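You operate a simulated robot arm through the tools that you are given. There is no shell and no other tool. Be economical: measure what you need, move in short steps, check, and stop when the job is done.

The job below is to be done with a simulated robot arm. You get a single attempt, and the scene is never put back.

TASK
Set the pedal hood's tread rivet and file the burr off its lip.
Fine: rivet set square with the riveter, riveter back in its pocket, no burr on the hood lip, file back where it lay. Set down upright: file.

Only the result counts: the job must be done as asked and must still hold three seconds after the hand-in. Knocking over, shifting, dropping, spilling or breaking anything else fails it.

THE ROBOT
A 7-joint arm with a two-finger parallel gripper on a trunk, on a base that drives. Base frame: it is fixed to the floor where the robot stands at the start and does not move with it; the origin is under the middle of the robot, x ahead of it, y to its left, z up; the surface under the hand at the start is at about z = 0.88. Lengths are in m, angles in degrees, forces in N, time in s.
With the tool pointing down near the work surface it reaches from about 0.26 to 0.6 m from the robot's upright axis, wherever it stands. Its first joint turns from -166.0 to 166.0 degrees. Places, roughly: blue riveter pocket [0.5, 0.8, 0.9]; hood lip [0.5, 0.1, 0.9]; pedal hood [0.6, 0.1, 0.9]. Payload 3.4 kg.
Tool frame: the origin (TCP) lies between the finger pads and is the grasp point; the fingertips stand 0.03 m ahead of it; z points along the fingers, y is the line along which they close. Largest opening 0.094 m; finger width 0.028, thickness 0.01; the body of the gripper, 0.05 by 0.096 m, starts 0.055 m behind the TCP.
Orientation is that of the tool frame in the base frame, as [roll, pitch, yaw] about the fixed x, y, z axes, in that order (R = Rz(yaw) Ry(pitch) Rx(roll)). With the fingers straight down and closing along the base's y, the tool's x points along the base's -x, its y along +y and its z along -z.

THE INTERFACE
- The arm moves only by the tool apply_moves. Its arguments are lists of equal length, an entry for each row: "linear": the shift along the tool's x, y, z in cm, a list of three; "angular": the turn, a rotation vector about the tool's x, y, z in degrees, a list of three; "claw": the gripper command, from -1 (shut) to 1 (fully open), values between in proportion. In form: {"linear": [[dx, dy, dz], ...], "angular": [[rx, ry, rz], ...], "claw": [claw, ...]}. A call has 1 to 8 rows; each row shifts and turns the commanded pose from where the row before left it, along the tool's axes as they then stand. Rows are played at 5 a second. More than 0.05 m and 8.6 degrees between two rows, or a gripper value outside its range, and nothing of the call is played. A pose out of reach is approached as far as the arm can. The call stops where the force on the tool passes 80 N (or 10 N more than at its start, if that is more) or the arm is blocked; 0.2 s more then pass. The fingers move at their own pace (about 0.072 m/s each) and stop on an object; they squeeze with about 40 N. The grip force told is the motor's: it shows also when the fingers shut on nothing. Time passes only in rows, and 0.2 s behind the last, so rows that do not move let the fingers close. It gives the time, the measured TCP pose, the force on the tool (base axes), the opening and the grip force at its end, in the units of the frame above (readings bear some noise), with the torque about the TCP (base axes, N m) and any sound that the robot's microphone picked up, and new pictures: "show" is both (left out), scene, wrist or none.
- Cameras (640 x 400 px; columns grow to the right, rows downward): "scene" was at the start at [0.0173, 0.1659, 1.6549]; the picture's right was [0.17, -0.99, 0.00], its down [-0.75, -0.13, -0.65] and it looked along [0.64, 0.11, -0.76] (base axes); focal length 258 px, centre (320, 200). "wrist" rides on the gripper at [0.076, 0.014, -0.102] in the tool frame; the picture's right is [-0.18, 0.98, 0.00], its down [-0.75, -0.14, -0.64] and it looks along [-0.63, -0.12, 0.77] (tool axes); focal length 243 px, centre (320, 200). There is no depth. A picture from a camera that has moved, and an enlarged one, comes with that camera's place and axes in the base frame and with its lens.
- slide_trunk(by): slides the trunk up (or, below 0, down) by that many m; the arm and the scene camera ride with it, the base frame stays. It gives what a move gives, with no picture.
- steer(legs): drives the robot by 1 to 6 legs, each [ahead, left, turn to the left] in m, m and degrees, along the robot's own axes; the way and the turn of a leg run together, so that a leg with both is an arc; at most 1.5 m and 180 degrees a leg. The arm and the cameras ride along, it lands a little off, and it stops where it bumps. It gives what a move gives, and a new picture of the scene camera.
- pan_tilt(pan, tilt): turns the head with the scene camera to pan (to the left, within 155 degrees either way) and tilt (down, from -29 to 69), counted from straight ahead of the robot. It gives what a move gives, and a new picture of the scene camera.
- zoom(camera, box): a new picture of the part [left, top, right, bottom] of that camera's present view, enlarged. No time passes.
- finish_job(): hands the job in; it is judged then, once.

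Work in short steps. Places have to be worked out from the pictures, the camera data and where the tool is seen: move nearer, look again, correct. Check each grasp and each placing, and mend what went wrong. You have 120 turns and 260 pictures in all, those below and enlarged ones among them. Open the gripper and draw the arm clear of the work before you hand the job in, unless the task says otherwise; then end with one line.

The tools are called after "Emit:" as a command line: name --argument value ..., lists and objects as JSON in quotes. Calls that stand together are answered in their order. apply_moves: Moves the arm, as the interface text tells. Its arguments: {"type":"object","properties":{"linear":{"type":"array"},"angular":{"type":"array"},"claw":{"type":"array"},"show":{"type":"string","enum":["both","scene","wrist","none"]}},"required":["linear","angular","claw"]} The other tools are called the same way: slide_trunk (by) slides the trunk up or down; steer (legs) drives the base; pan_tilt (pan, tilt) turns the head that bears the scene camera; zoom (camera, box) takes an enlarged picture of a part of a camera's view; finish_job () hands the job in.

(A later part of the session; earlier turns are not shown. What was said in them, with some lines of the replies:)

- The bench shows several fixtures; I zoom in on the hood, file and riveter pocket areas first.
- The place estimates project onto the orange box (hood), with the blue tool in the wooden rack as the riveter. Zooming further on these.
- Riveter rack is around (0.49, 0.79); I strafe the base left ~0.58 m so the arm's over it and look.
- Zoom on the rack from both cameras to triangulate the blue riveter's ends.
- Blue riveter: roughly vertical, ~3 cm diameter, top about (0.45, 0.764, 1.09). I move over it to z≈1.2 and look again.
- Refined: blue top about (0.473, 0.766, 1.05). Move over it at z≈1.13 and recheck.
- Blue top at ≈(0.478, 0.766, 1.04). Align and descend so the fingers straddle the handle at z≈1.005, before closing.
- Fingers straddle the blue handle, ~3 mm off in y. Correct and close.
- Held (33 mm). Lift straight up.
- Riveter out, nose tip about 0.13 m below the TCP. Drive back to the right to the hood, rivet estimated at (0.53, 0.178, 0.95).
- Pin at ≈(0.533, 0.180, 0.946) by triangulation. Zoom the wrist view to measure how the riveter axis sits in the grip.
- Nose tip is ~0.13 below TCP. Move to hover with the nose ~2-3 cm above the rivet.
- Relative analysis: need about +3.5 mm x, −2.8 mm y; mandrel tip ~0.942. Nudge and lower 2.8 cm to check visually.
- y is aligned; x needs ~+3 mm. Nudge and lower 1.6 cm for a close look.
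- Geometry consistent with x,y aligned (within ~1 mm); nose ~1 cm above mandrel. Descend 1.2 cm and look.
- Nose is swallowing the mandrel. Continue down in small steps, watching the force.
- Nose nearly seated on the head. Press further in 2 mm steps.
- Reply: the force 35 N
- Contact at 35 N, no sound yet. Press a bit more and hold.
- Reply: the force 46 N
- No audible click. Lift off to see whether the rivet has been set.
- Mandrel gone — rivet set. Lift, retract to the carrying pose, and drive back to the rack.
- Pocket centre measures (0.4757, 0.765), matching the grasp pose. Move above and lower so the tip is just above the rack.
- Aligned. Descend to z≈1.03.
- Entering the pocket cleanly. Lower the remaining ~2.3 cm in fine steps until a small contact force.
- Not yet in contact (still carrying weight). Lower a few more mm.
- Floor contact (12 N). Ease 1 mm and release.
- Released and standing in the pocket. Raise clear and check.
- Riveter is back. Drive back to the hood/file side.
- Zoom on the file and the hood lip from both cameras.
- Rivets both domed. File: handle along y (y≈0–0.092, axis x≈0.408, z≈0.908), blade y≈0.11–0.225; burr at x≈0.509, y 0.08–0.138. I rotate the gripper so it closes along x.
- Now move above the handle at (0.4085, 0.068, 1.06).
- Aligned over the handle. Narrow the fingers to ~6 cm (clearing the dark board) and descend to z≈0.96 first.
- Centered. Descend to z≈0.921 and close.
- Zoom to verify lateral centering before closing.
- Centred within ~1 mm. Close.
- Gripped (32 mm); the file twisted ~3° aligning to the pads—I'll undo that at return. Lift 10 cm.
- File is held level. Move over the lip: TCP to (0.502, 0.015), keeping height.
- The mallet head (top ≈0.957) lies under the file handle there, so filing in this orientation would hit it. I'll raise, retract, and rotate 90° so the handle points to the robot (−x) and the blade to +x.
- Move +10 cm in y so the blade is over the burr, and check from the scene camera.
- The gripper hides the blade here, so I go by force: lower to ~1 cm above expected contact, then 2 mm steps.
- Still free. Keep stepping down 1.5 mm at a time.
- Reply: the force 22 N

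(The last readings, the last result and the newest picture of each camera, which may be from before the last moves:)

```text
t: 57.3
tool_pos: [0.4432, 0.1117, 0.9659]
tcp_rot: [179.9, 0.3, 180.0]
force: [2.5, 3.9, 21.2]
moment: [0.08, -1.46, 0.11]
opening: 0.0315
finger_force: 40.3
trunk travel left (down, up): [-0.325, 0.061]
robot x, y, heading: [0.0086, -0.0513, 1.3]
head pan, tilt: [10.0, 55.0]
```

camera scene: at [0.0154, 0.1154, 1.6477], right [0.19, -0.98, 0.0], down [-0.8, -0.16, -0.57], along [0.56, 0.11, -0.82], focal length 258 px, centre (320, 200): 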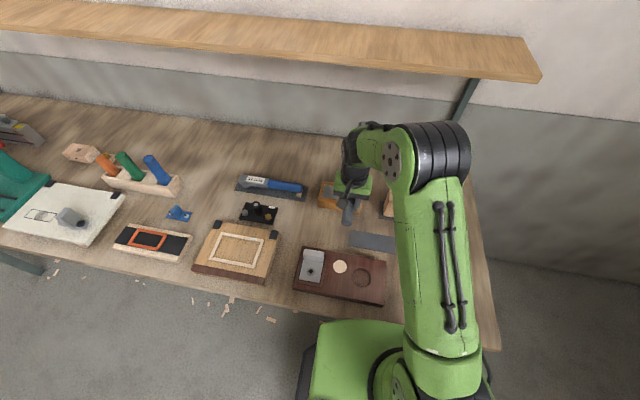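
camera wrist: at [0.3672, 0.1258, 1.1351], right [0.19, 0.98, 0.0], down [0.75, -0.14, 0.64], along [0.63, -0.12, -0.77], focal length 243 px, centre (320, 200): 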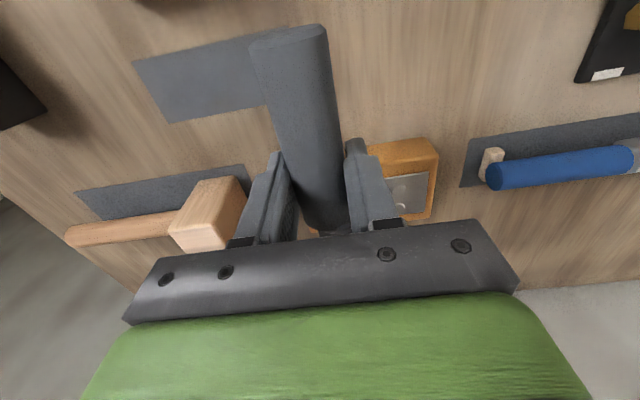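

Contact on the burr (24 N, lever ~0.07 m). Ease to lighter pressure and stroke back and forth along the blade.

Emit:
apply_moves --linear '[[0, 0, -0.1], [-1.0, 0, 0], [-1.0, 0, 0], [1.0, 0, 0], [1.0, 0, 0], [1.0, 0, 0], [-1.0, 0, 0], [0, 0, 0]]' --angular '[[0, 0, 0], [0, 0, 0], [0, 0, 0], [0, 0, 0], [0, 0, 0], [0, 0, 0], [0, 0, 0], [0, 0, 0]]' --claw '[-1, -1, -1, -1, -1, -1, -1, -1]' --show "none"

```text
t: 59.1
tool_pos: [0.4434, 0.1104, 0.9682]
tcp_rot: [-180.0, 0.0, -180.0]
force: [-0.5, -0.1, -2.4]
moment: [0.04, 0.24, 0.0]
opening: 0.0312
finger_force: 40.0
trunk travel left (down, up): [-0.325, 0.061]
robot x, y, heading: [0.0047, -0.0487, 1.1]
head pan, tilt: [10.0, 55.0]
```

Contact lost; lower 1 mm increments with strokes to see the contact level.

Emit:
apply_moves --linear '[[0, 0, 0.1], [0, 0, 0.1], [0, 0, 0]]' --angular '[[0, 0, 0], [0, 0, 0], [0, 0, 0]]' --claw '[-1, -1, -1]' --show "none"

```text
t: 59.9
tool_pos: [0.4437, 0.1111, 0.9657]
tcp_rot: [180.0, 0.0, 179.9]
force: [-0.4, -0.4, -0.5]
moment: [0.03, 0.09, -0.01]
opening: 0.0311
finger_force: 39.8
trunk travel left (down, up): [-0.325, 0.061]
robot x, y, heading: [0.0068, -0.0511, 1.2]
head pan, tilt: [10.0, 55.0]
```

Emit:
apply_moves --linear '[[0, 0, 0.06], [-0.8, 0, 0], [-0.8, 0, 0], [0.8, 0, 0], [0.8, 0, 0], [0, 0, 0]]' --angular '[[0, 0, 0], [0, 0, 0], [0, 0, 0], [0, 0, 0], [0, 0, 0], [0, 0, 0]]' --claw '[-1, -1, -1, -1, -1, -1]' --show "none"

```text
t: 61.3
tool_pos: [0.445, 0.1116, 0.9648]
tcp_rot: [180.0, 0.0, 180.0]
force: [-0.6, -0.9, -0.3]
moment: [-0.01, 0.03, -0.06]
opening: 0.0311
finger_force: 40.0
trunk travel left (down, up): [-0.325, 0.061]
robot x, y, heading: [0.0037, -0.0487, 1.2]
head pan, tilt: [10.0, 55.0]
```

Lift and pull back to see the effect on the burr.

Emit:
apply_moves --linear '[[0, 0, -2.5], [2, 0, -2], [3, 0, -1], [3.5, 0, 0], [0, 0, 0]]' --angular '[[0, 0, 0], [0, 0, 0], [0, 0, 0], [0, 0, 0], [0, 0, 0]]' --claw '[-1, -1, -1, -1, -1]'

Emit:
zoom --camera "scene" --box '[305, 160, 405, 230]'

```text
t: 62.5
tool_pos: [0.3601, 0.1086, 1.0164]
tcp_rot: [-180.0, 0.0, 180.0]
force: [-0.1, -0.5, -3.6]
moment: [-0.02, 0.23, 0.0]
opening: 0.0313
finger_force: 40.3
trunk travel left (down, up): [-0.325, 0.061]
robot x, y, heading: [0.0082, -0.0502, 1.2]
head pan, tilt: [10.0, 55.0]
camera scene: at [0.0167, 0.1149, 1.6478], right [0.19, -0.98, 0.0], down [-0.8, -0.16, -0.57], along [0.56, 0.11, -0.82], focal length 258 px, centre (320, 200)
camera wrist: at [0.283, 0.1229, 1.1193], right [0.18, 0.98, 0.0], down [0.75, -0.14, 0.64], along [0.63, -0.12, -0.77], focal length 243 px, centre (320, 200)
```

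scene: 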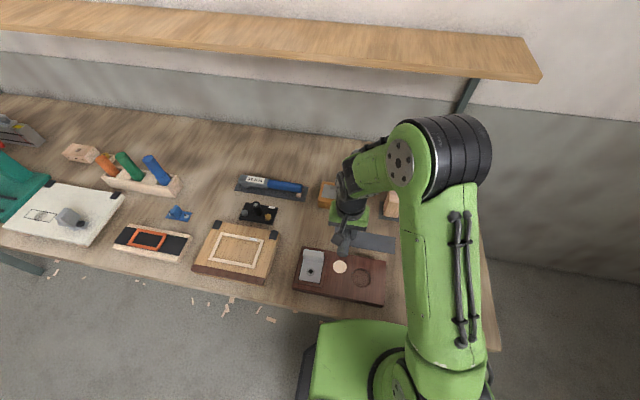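
wrist: 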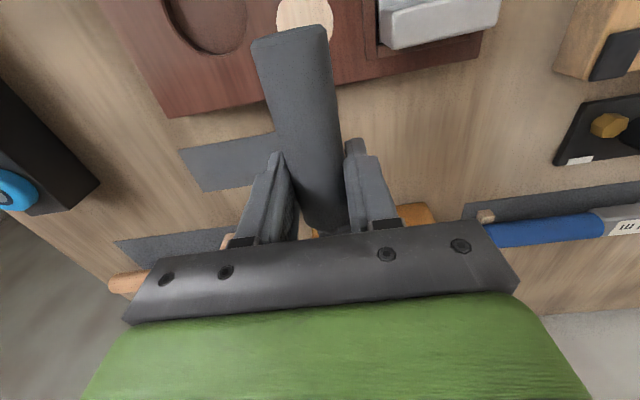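

```text
5.71 times, centred on (355, 195) of scene
camera zoom: at [0.0167, 0.1149, 1.6478], right [0.19, -0.98, 0.0], down [-0.8, -0.16, -0.57], along [0.56, 0.11, -0.82], focal length 1475 px, centre (120, 229)
```

zoom: 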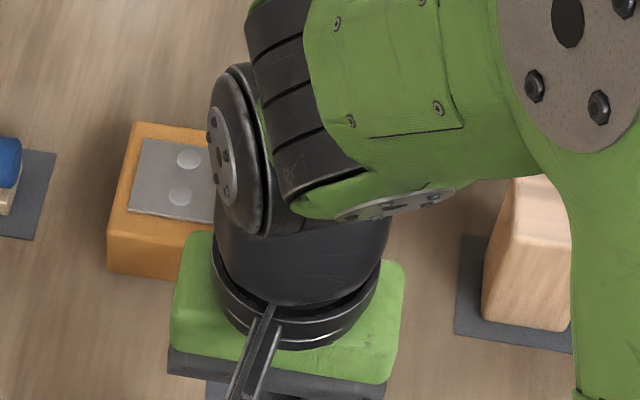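

Blocked view; shift the arm +y and up to uncover the lip.

Emit:
apply_moves --linear '[[0, 3, -3], [0, 4.5, -1], [0, 4.5, 0], [0, 4, 0], [0, 0, 0]]' --angular '[[0, 0, 0], [0, 0, 0], [0, 0, 0], [0, 0, 0], [0, 0, 0]]' --claw '[-1, -1, -1, -1, -1]' --show "none"

Emit:
zoom --camera "scene" --box '[305, 160, 405, 230]'

Emit:
zoom --camera "wrist" --box '[100, 100, 420, 300]'

```text
t: 63.7
tool_pos: [0.3551, 0.2658, 1.06]
tcp_rot: [-180.0, 0.0, 179.9]
force: [-0.2, 1.1, -2.2]
moment: [0.01, 0.29, 0.01]
opening: 0.0309
finger_force: 40.3
trunk travel left (down, up): [-0.325, 0.061]
robot x, y, heading: [0.009, -0.0488, 1.2]
head pan, tilt: [10.0, 55.0]
```

```text
5.71 times, centred on (355, 195) of scene
camera zoom: at [0.0156, 0.1139, 1.6479], right [0.19, -0.98, 0.0], down [-0.8, -0.16, -0.57], along [0.56, 0.11, -0.82], focal length 1475 px, centre (120, 229)
```

zoom: 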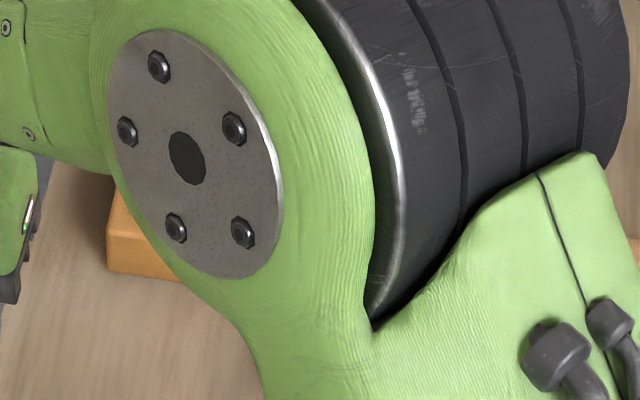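

```text
2.00 times, centred on (260, 200) of wrist
camera zoom: at [0.2783, 0.2819, 1.163], right [0.19, 0.98, 0.0], down [0.75, -0.14, 0.64], along [0.63, -0.12, -0.77], focal length 485 px, centre (440, 200)
```

zoom: 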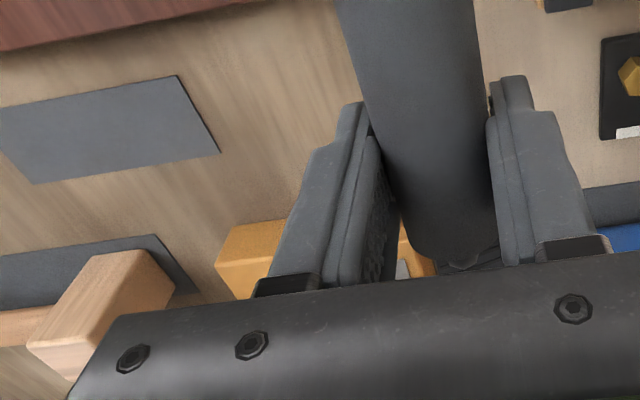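

Better viewpoint was (0.44, 0.01): go there.

Emit:
apply_moves --linear '[[0, -4.5, 0], [0, -4.5, 0], [0, -4.5, 0], [-2, -4.2, 0], [-2, -4, 0], [-2, -4, 0], [-2, 0, 0], [0, 0, 0]]' --angular '[[0, 0, 0], [0, 0, 0], [0, 0, 0], [0, 0, 0], [0, 0, 0], [0, 0, 0], [0, 0, 0], [0, 0, 0]]' --claw '[-1, -1, -1, -1, -1, -1, -1, -1]' --show "none"

Emit:
zoom --camera "scene" --box '[305, 160, 405, 230]'

Emit:
zoom --camera "wrist" --box '[360, 90, 560, 230]'

```text
t: 65.5
tool_pos: [0.436, 0.0124, 1.0592]
tcp_rot: [-179.9, -0.1, 179.9]
force: [-0.3, -0.9, -2.8]
moment: [0.01, 0.25, -0.02]
opening: 0.031
finger_force: 40.0
trunk travel left (down, up): [-0.325, 0.061]
robot x, y, heading: [0.0049, -0.0531, 1.2]
head pan, tilt: [10.0, 55.0]
```

```text
5.71 times, centred on (355, 195) of scene
camera zoom: at [0.0149, 0.1141, 1.6479], right [0.19, -0.98, 0.0], down [-0.8, -0.16, -0.57], along [0.56, 0.11, -0.82], focal length 1475 px, centre (120, 229)
```

zoom: 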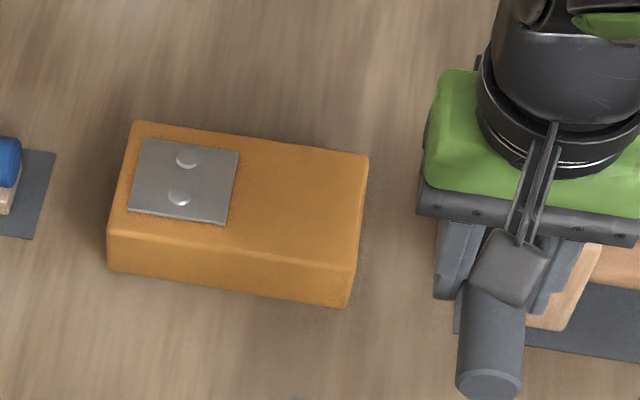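

```text
2.86 times, centred on (460, 160) of wrist
camera zoom: at [0.3588, 0.0255, 1.1615], right [0.18, 0.98, 0.0], down [0.75, -0.14, 0.64], along [0.63, -0.12, -0.77], focal length 693 px, centre (-80, 314)
```

zoom: 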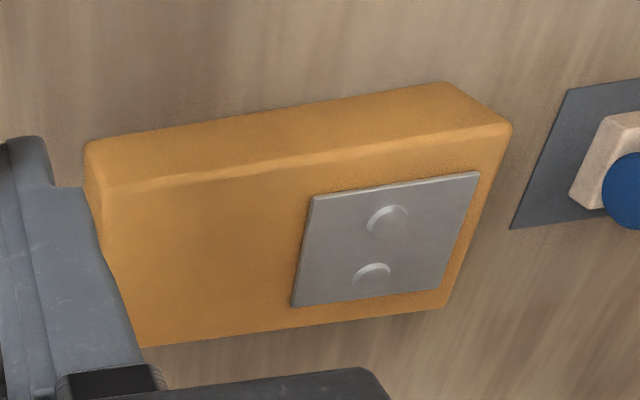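

All burr segments are gone and the hood hasn't moved. Rotate the file back to its original heading (yaw ≈ −87.5° to undo the grip twist).

Emit:
apply_moves --linear '[[0, 0, 0], [0, 0, 0], [0, 0, 0], [0, 0, 0], [0, 0, 0], [0, 0, 0], [0, 0, 0], [0, 0, 0]]' --angular '[[0, 0, -8.4], [0, 0, -8.4], [0, 0, -8.4], [0, 0, -8.4], [0, 0, -8.4], [0, 0, -8.4], [0, 0, -8.4], [0, 0, -8.4]]' --claw '[-1, -1, -1, -1, -1, -1, -1, -1]' --show "none"

Emit:
apply_moves --linear '[[0, 0, 0], [0, 0, 0], [0, 0, 0], [-2.9, 1.4, 0], [-2.9, 1.4, 0], [0, 0, 3], [0, 0, 3], [0, 0, 0]]' --angular '[[0, 0, -8.4], [0, 0, -8.4], [0, 0, -8.4], [0, 0, 0], [0, 0, 0], [0, 0, 0], [0, 0, 0], [0, 0, 0]]' --claw '[-1, -1, -1, -1, -1, -1, -1, -1]'

Emit:
zoom --camera "scene" --box '[315, 190, 405, 260]'

```text
t: 67.3
tool_pos: [0.4393, 0.0152, 1.0582]
tcp_rot: [-179.9, 0.0, -112.7]
force: [-0.7, 0.2, -2.7]
moment: [-0.22, 0.12, -0.04]
opening: 0.0312
finger_force: 39.7
trunk travel left (down, up): [-0.325, 0.061]
robot x, y, heading: [0.0053, -0.0502, 1.3]
head pan, tilt: [10.0, 55.0]
```

```text
t: 69.1
tool_pos: [0.4106, 0.0681, 0.9992]
tcp_rot: [-179.9, 0.0, -87.6]
force: [-0.4, -0.1, -3.0]
moment: [-0.24, 0.0, -0.02]
opening: 0.0308
finger_force: 40.3
trunk travel left (down, up): [-0.325, 0.061]
robot x, y, heading: [0.0068, -0.0504, 1.3]
head pan, tilt: [10.0, 55.0]
camera scene: at [0.0153, 0.1146, 1.6478], right [0.19, -0.98, 0.0], down [-0.8, -0.16, -0.57], along [0.56, 0.11, -0.82], focal length 258 px, centre (320, 200)
camera wrist: at [0.3987, -0.0092, 1.1013], right [-0.99, 0.14, 0.0], down [0.11, 0.76, 0.64], along [0.09, 0.64, -0.77], focal length 243 px, centre (320, 200)
```

scene: 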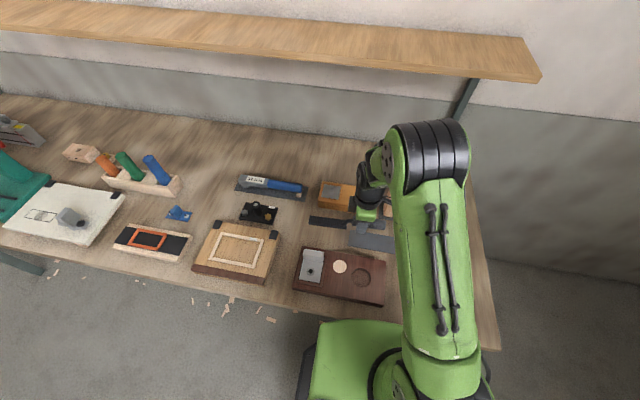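
wrist: 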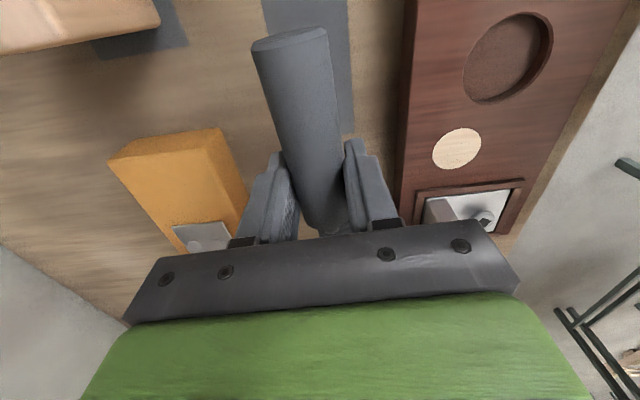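

```text
5.71 times, centred on (360, 225) of scene
camera zoom: at [0.0153, 0.1146, 1.6478], right [0.19, -0.98, 0.0], down [-0.8, -0.16, -0.57], along [0.56, 0.11, -0.82], focal length 1475 px, centre (91, 57)
```

zoom: 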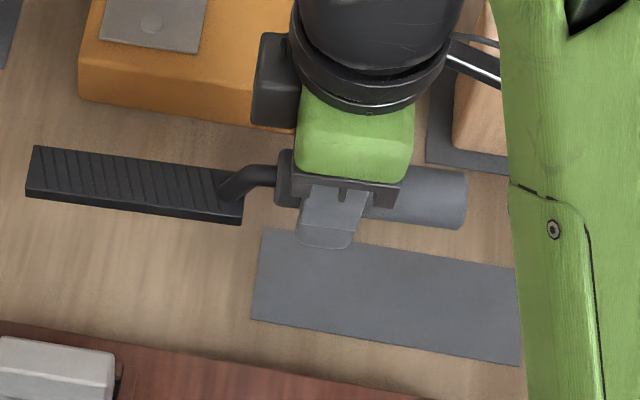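

Compared with its original look, the file is ~2° over-rotated; turn back 2.2°, and lower to just above the bench for comparison.

Emit:
apply_moves --linear '[[0, 0, 0], [0, 0, 3], [0, 0, 2.5], [0, 0, 1.5], [0, 0, 0]]' --angular '[[0, 0, 2.2], [0, 0, 0], [0, 0, 0], [0, 0, 0], [0, 0, 0]]' --claw '[-1, -1, -1, -1, -1]' --show "none"

Emit:
zoom --camera "scene" --box '[315, 190, 405, 260]'

```text
t: 70.3
tool_pos: [0.4088, 0.0676, 0.928]
tcp_rot: [-179.9, 0.0, -89.9]
force: [0.0, 0.3, -3.3]
moment: [-0.3, -0.02, 0.0]
opening: 0.0307
finger_force: 40.0
trunk travel left (down, up): [-0.325, 0.061]
robot x, y, heading: [0.0053, -0.0521, 1.5]
head pan, tilt: [10.0, 55.0]
```

```text
5.71 times, centred on (360, 225) of scene
camera zoom: at [0.0154, 0.1149, 1.6478], right [0.19, -0.98, 0.0], down [-0.8, -0.16, -0.57], along [0.56, 0.11, -0.82], focal length 1475 px, centre (91, 57)
```

zoom: 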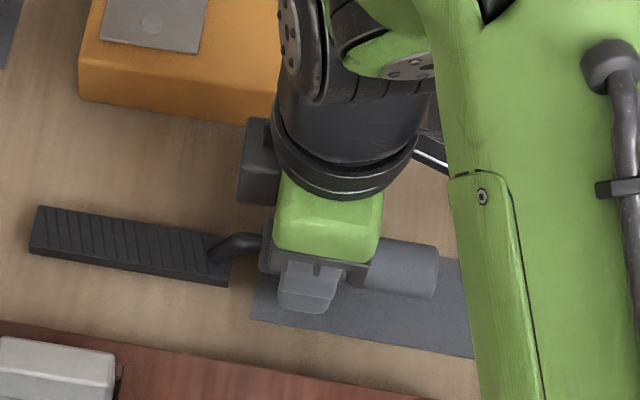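

Nearly coincident with the original image. Lower toward contact in small steps.

Emit:
apply_moves --linear '[[0, 0, 0.3], [0, 0, 0.2], [0, 0, 0.1], [0, 0, 0]]' --angular '[[0, 0, 0], [0, 0, 0], [0, 0, 0], [0, 0, 0]]' --claw '[-1, -1, -1, -1]' --show "none"

Emit:
zoom --camera "scene" --box '[315, 190, 405, 260]'

```text
t: 71.3
tool_pos: [0.4082, 0.0695, 0.9217]
tcp_rot: [-180.0, -0.1, -89.9]
force: [0.2, 0.3, -2.3]
moment: [-0.26, -0.02, -0.01]
opening: 0.031
finger_force: 39.8
trunk travel left (down, up): [-0.325, 0.061]
robot x, y, heading: [0.0016, -0.0523, 1.1]
head pan, tilt: [10.0, 55.0]
```

```text
5.71 times, centred on (360, 225) of scene
camera zoom: at [0.0156, 0.115, 1.6478], right [0.19, -0.98, 0.0], down [-0.8, -0.16, -0.57], along [0.56, 0.11, -0.82], focal length 1475 px, centre (91, 57)
```

zoom: 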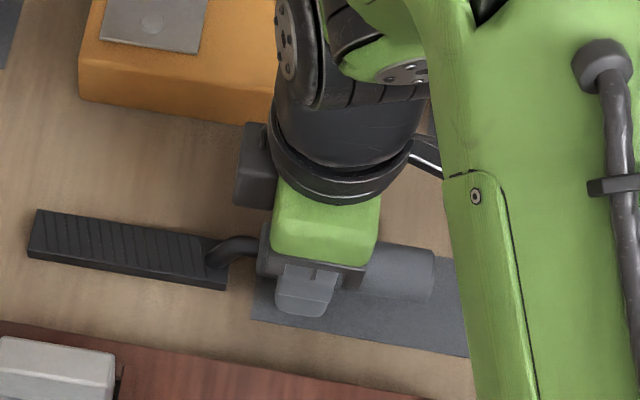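

Adjust by +3.5 mm x, −2.5 mm y to match the original spot, then continue to contact.

Emit:
apply_moves --linear '[[0.25, -0.35, 0], [0, 0, 0.1], [0, 0, 0.1], [0, 0, 0.1], [0, 0, 0]]' --angular '[[0, 0, 0], [0, 0, 0], [0, 0, 0], [0, 0, 0], [0, 0, 0]]' --claw '[-1, -1, -1, -1, -1]' --show "none"

Emit:
zoom --camera "scene" --box '[315, 190, 405, 260]'

```text
t: 72.5
tool_pos: [0.4119, 0.0665, 0.9202]
tcp_rot: [-179.7, 0.0, -89.9]
force: [3.4, -3.5, 21.2]
moment: [0.57, 0.07, -0.08]
opening: 0.0306
finger_force: 39.8
trunk travel left (down, up): [-0.325, 0.061]
robot x, y, heading: [0.0047, -0.0491, 1.2]
head pan, tilt: [10.0, 55.0]
```

```text
5.71 times, centred on (360, 225) of scene
camera zoom: at [0.014, 0.1134, 1.6481], right [0.19, -0.98, 0.0], down [-0.8, -0.16, -0.57], along [0.56, 0.11, -0.82], focal length 1475 px, centre (91, 57)
```

zoom: 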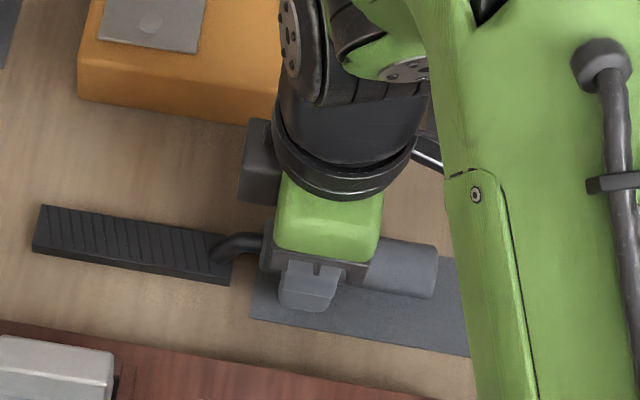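

Contact at the blade heel; position matches the original. Ease off and release gently.

Emit:
apply_moves --linear '[[0, 0, -0.12], [0, 0, 0], [0, 0, 0], [0, 0, 0], [0, 0, 0], [0, 0, 0]]' --angular '[[0, 0, 0], [0, 0, 0], [0, 0, 0], [0, 0, 0], [0, 0, 0], [0, 0, 0]]' --claw '[-1, -0.3, -0.2, 0, 0.2, 0.35]' --show "wrist"

Emit:
zoom --camera "scene" --box '[315, 190, 405, 260]'

```text
t: 73.9
tool_pos: [0.4118, 0.0688, 0.9216]
tcp_rot: [-179.9, 0.0, -89.9]
force: [-1.0, -0.9, -0.2]
moment: [-0.03, 0.01, 0.01]
opening: 0.0633
finger_force: 0.0
trunk travel left (down, up): [-0.325, 0.061]
robot x, y, heading: [0.0114, -0.0486, 1.4]
head pan, tilt: [10.0, 55.0]
camera wrist: at [0.3965, -0.0079, 1.0233], right [-0.98, 0.18, 0.0], down [0.14, 0.75, 0.64], along [0.12, 0.63, -0.77], focal length 243 px, centre (320, 200)
```

wrist: 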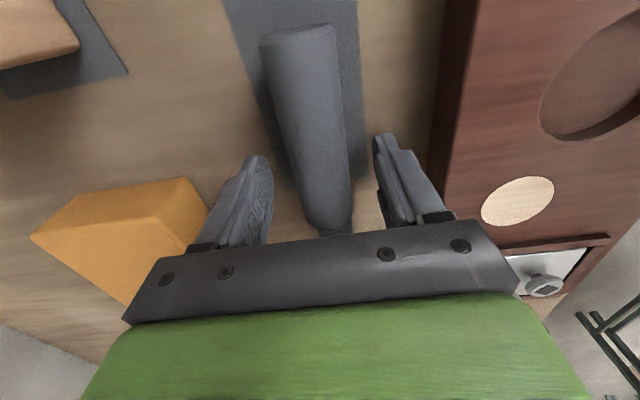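

```text
5.71 times, centred on (360, 225) of scene
camera zoom: at [0.0153, 0.1149, 1.6478], right [0.19, -0.98, 0.0], down [-0.8, -0.16, -0.57], along [0.56, 0.11, -0.82], focal length 1475 px, centre (91, 57)
```

zoom: 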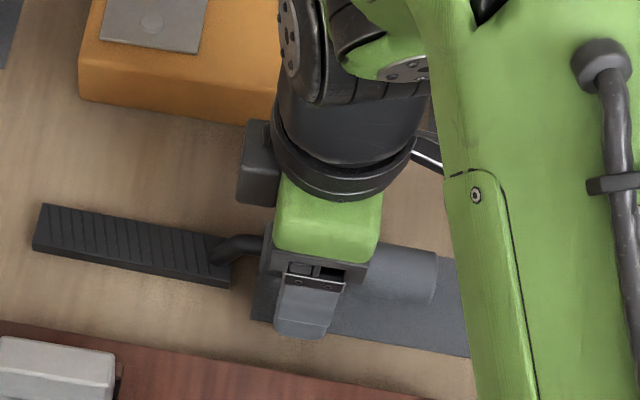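

Placed within ~2 mm of its original spot. Raise straight up and check.

Emit:
apply_moves --linear '[[0, 0, -1.5], [0, 0, -3], [0, 0, -4], [0, 0, -4.5], [0, 0, -4.5], [0, 0, -4.5], [0, 0, 0]]' --angular '[[0, 0, 0], [0, 0, 0], [0, 0, 0], [0, 0, 0], [0, 0, 0], [0, 0, 0], [0, 0, 0]]' --claw '[0.4, 0.4, 0.4, 0.6, 1, 1, 1]'

Emit:
zoom --camera "scene" --box '[295, 170, 395, 260]'

Emit:
zoom --camera "wrist" --box '[200, 0, 420, 220]'

```text
t: 75.5
tool_pos: [0.4131, 0.073, 1.141]
tcp_rot: [-180.0, 0.0, -89.8]
force: [-0.3, -0.4, 0.5]
moment: [0.03, 0.02, 0.01]
opening: 0.094
finger_force: 0.1
trunk travel left (down, up): [-0.325, 0.061]
robot x, y, heading: [0.0087, -0.0529, 1.2]
head pan, tilt: [10.0, 55.0]
camera scene: at [0.0162, 0.115, 1.6477], right [0.19, -0.98, 0.0], down [-0.8, -0.16, -0.57], along [0.56, 0.11, -0.82], focal length 258 px, centre (320, 200)
camera wrist: at [0.397, -0.0047, 1.2433], right [-0.98, 0.18, 0.0], down [0.14, 0.75, 0.64], along [0.12, 0.63, -0.77], focal length 243 px, centre (320, 200)
```

scene: 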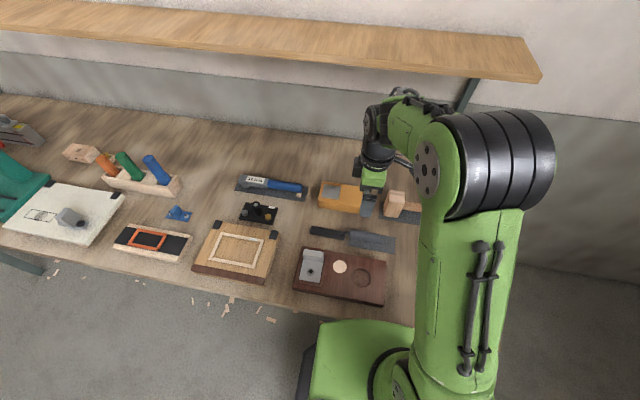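
wrist: 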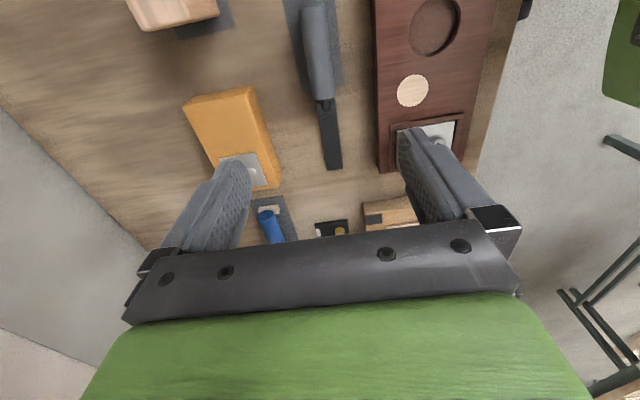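

```text
4.44 times, centred on (345, 215) of scene
camera zoom: at [0.0162, 0.115, 1.6477], right [0.19, -0.98, 0.0], down [-0.8, -0.16, -0.57], along [0.56, 0.11, -0.82], focal length 1147 px, centre (209, 133)
```

zoom: 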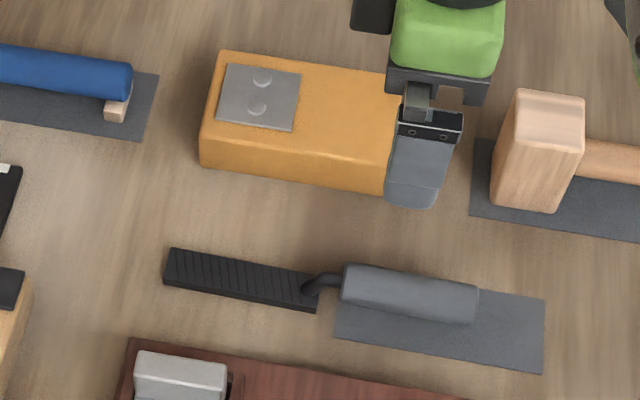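

```text
1.82 times, centred on (310, 110) of wrist
camera zoom: at [0.397, -0.0047, 1.2433], right [-0.98, 0.18, 0.0], down [0.14, 0.75, 0.64], along [0.12, 0.63, -0.77], focal length 441 px, centre (338, 364)
```

zoom: 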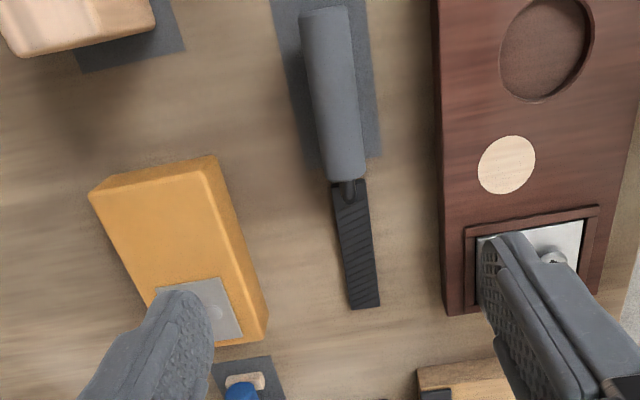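

Everything matches: rivet domed, lip clean, file upright in its place, riveter in its pocket, and the arm clear. Handing in.

Emit:
finish_job

```text
The job is handed in.
```

I set the tread rivet with the riveter held upright and filed the burr off the hood lip. The riveter is back in its pocket, the file lies upright within about 2 mm of where it was, and I handed the job in with the arm clear; no verdict has come back.
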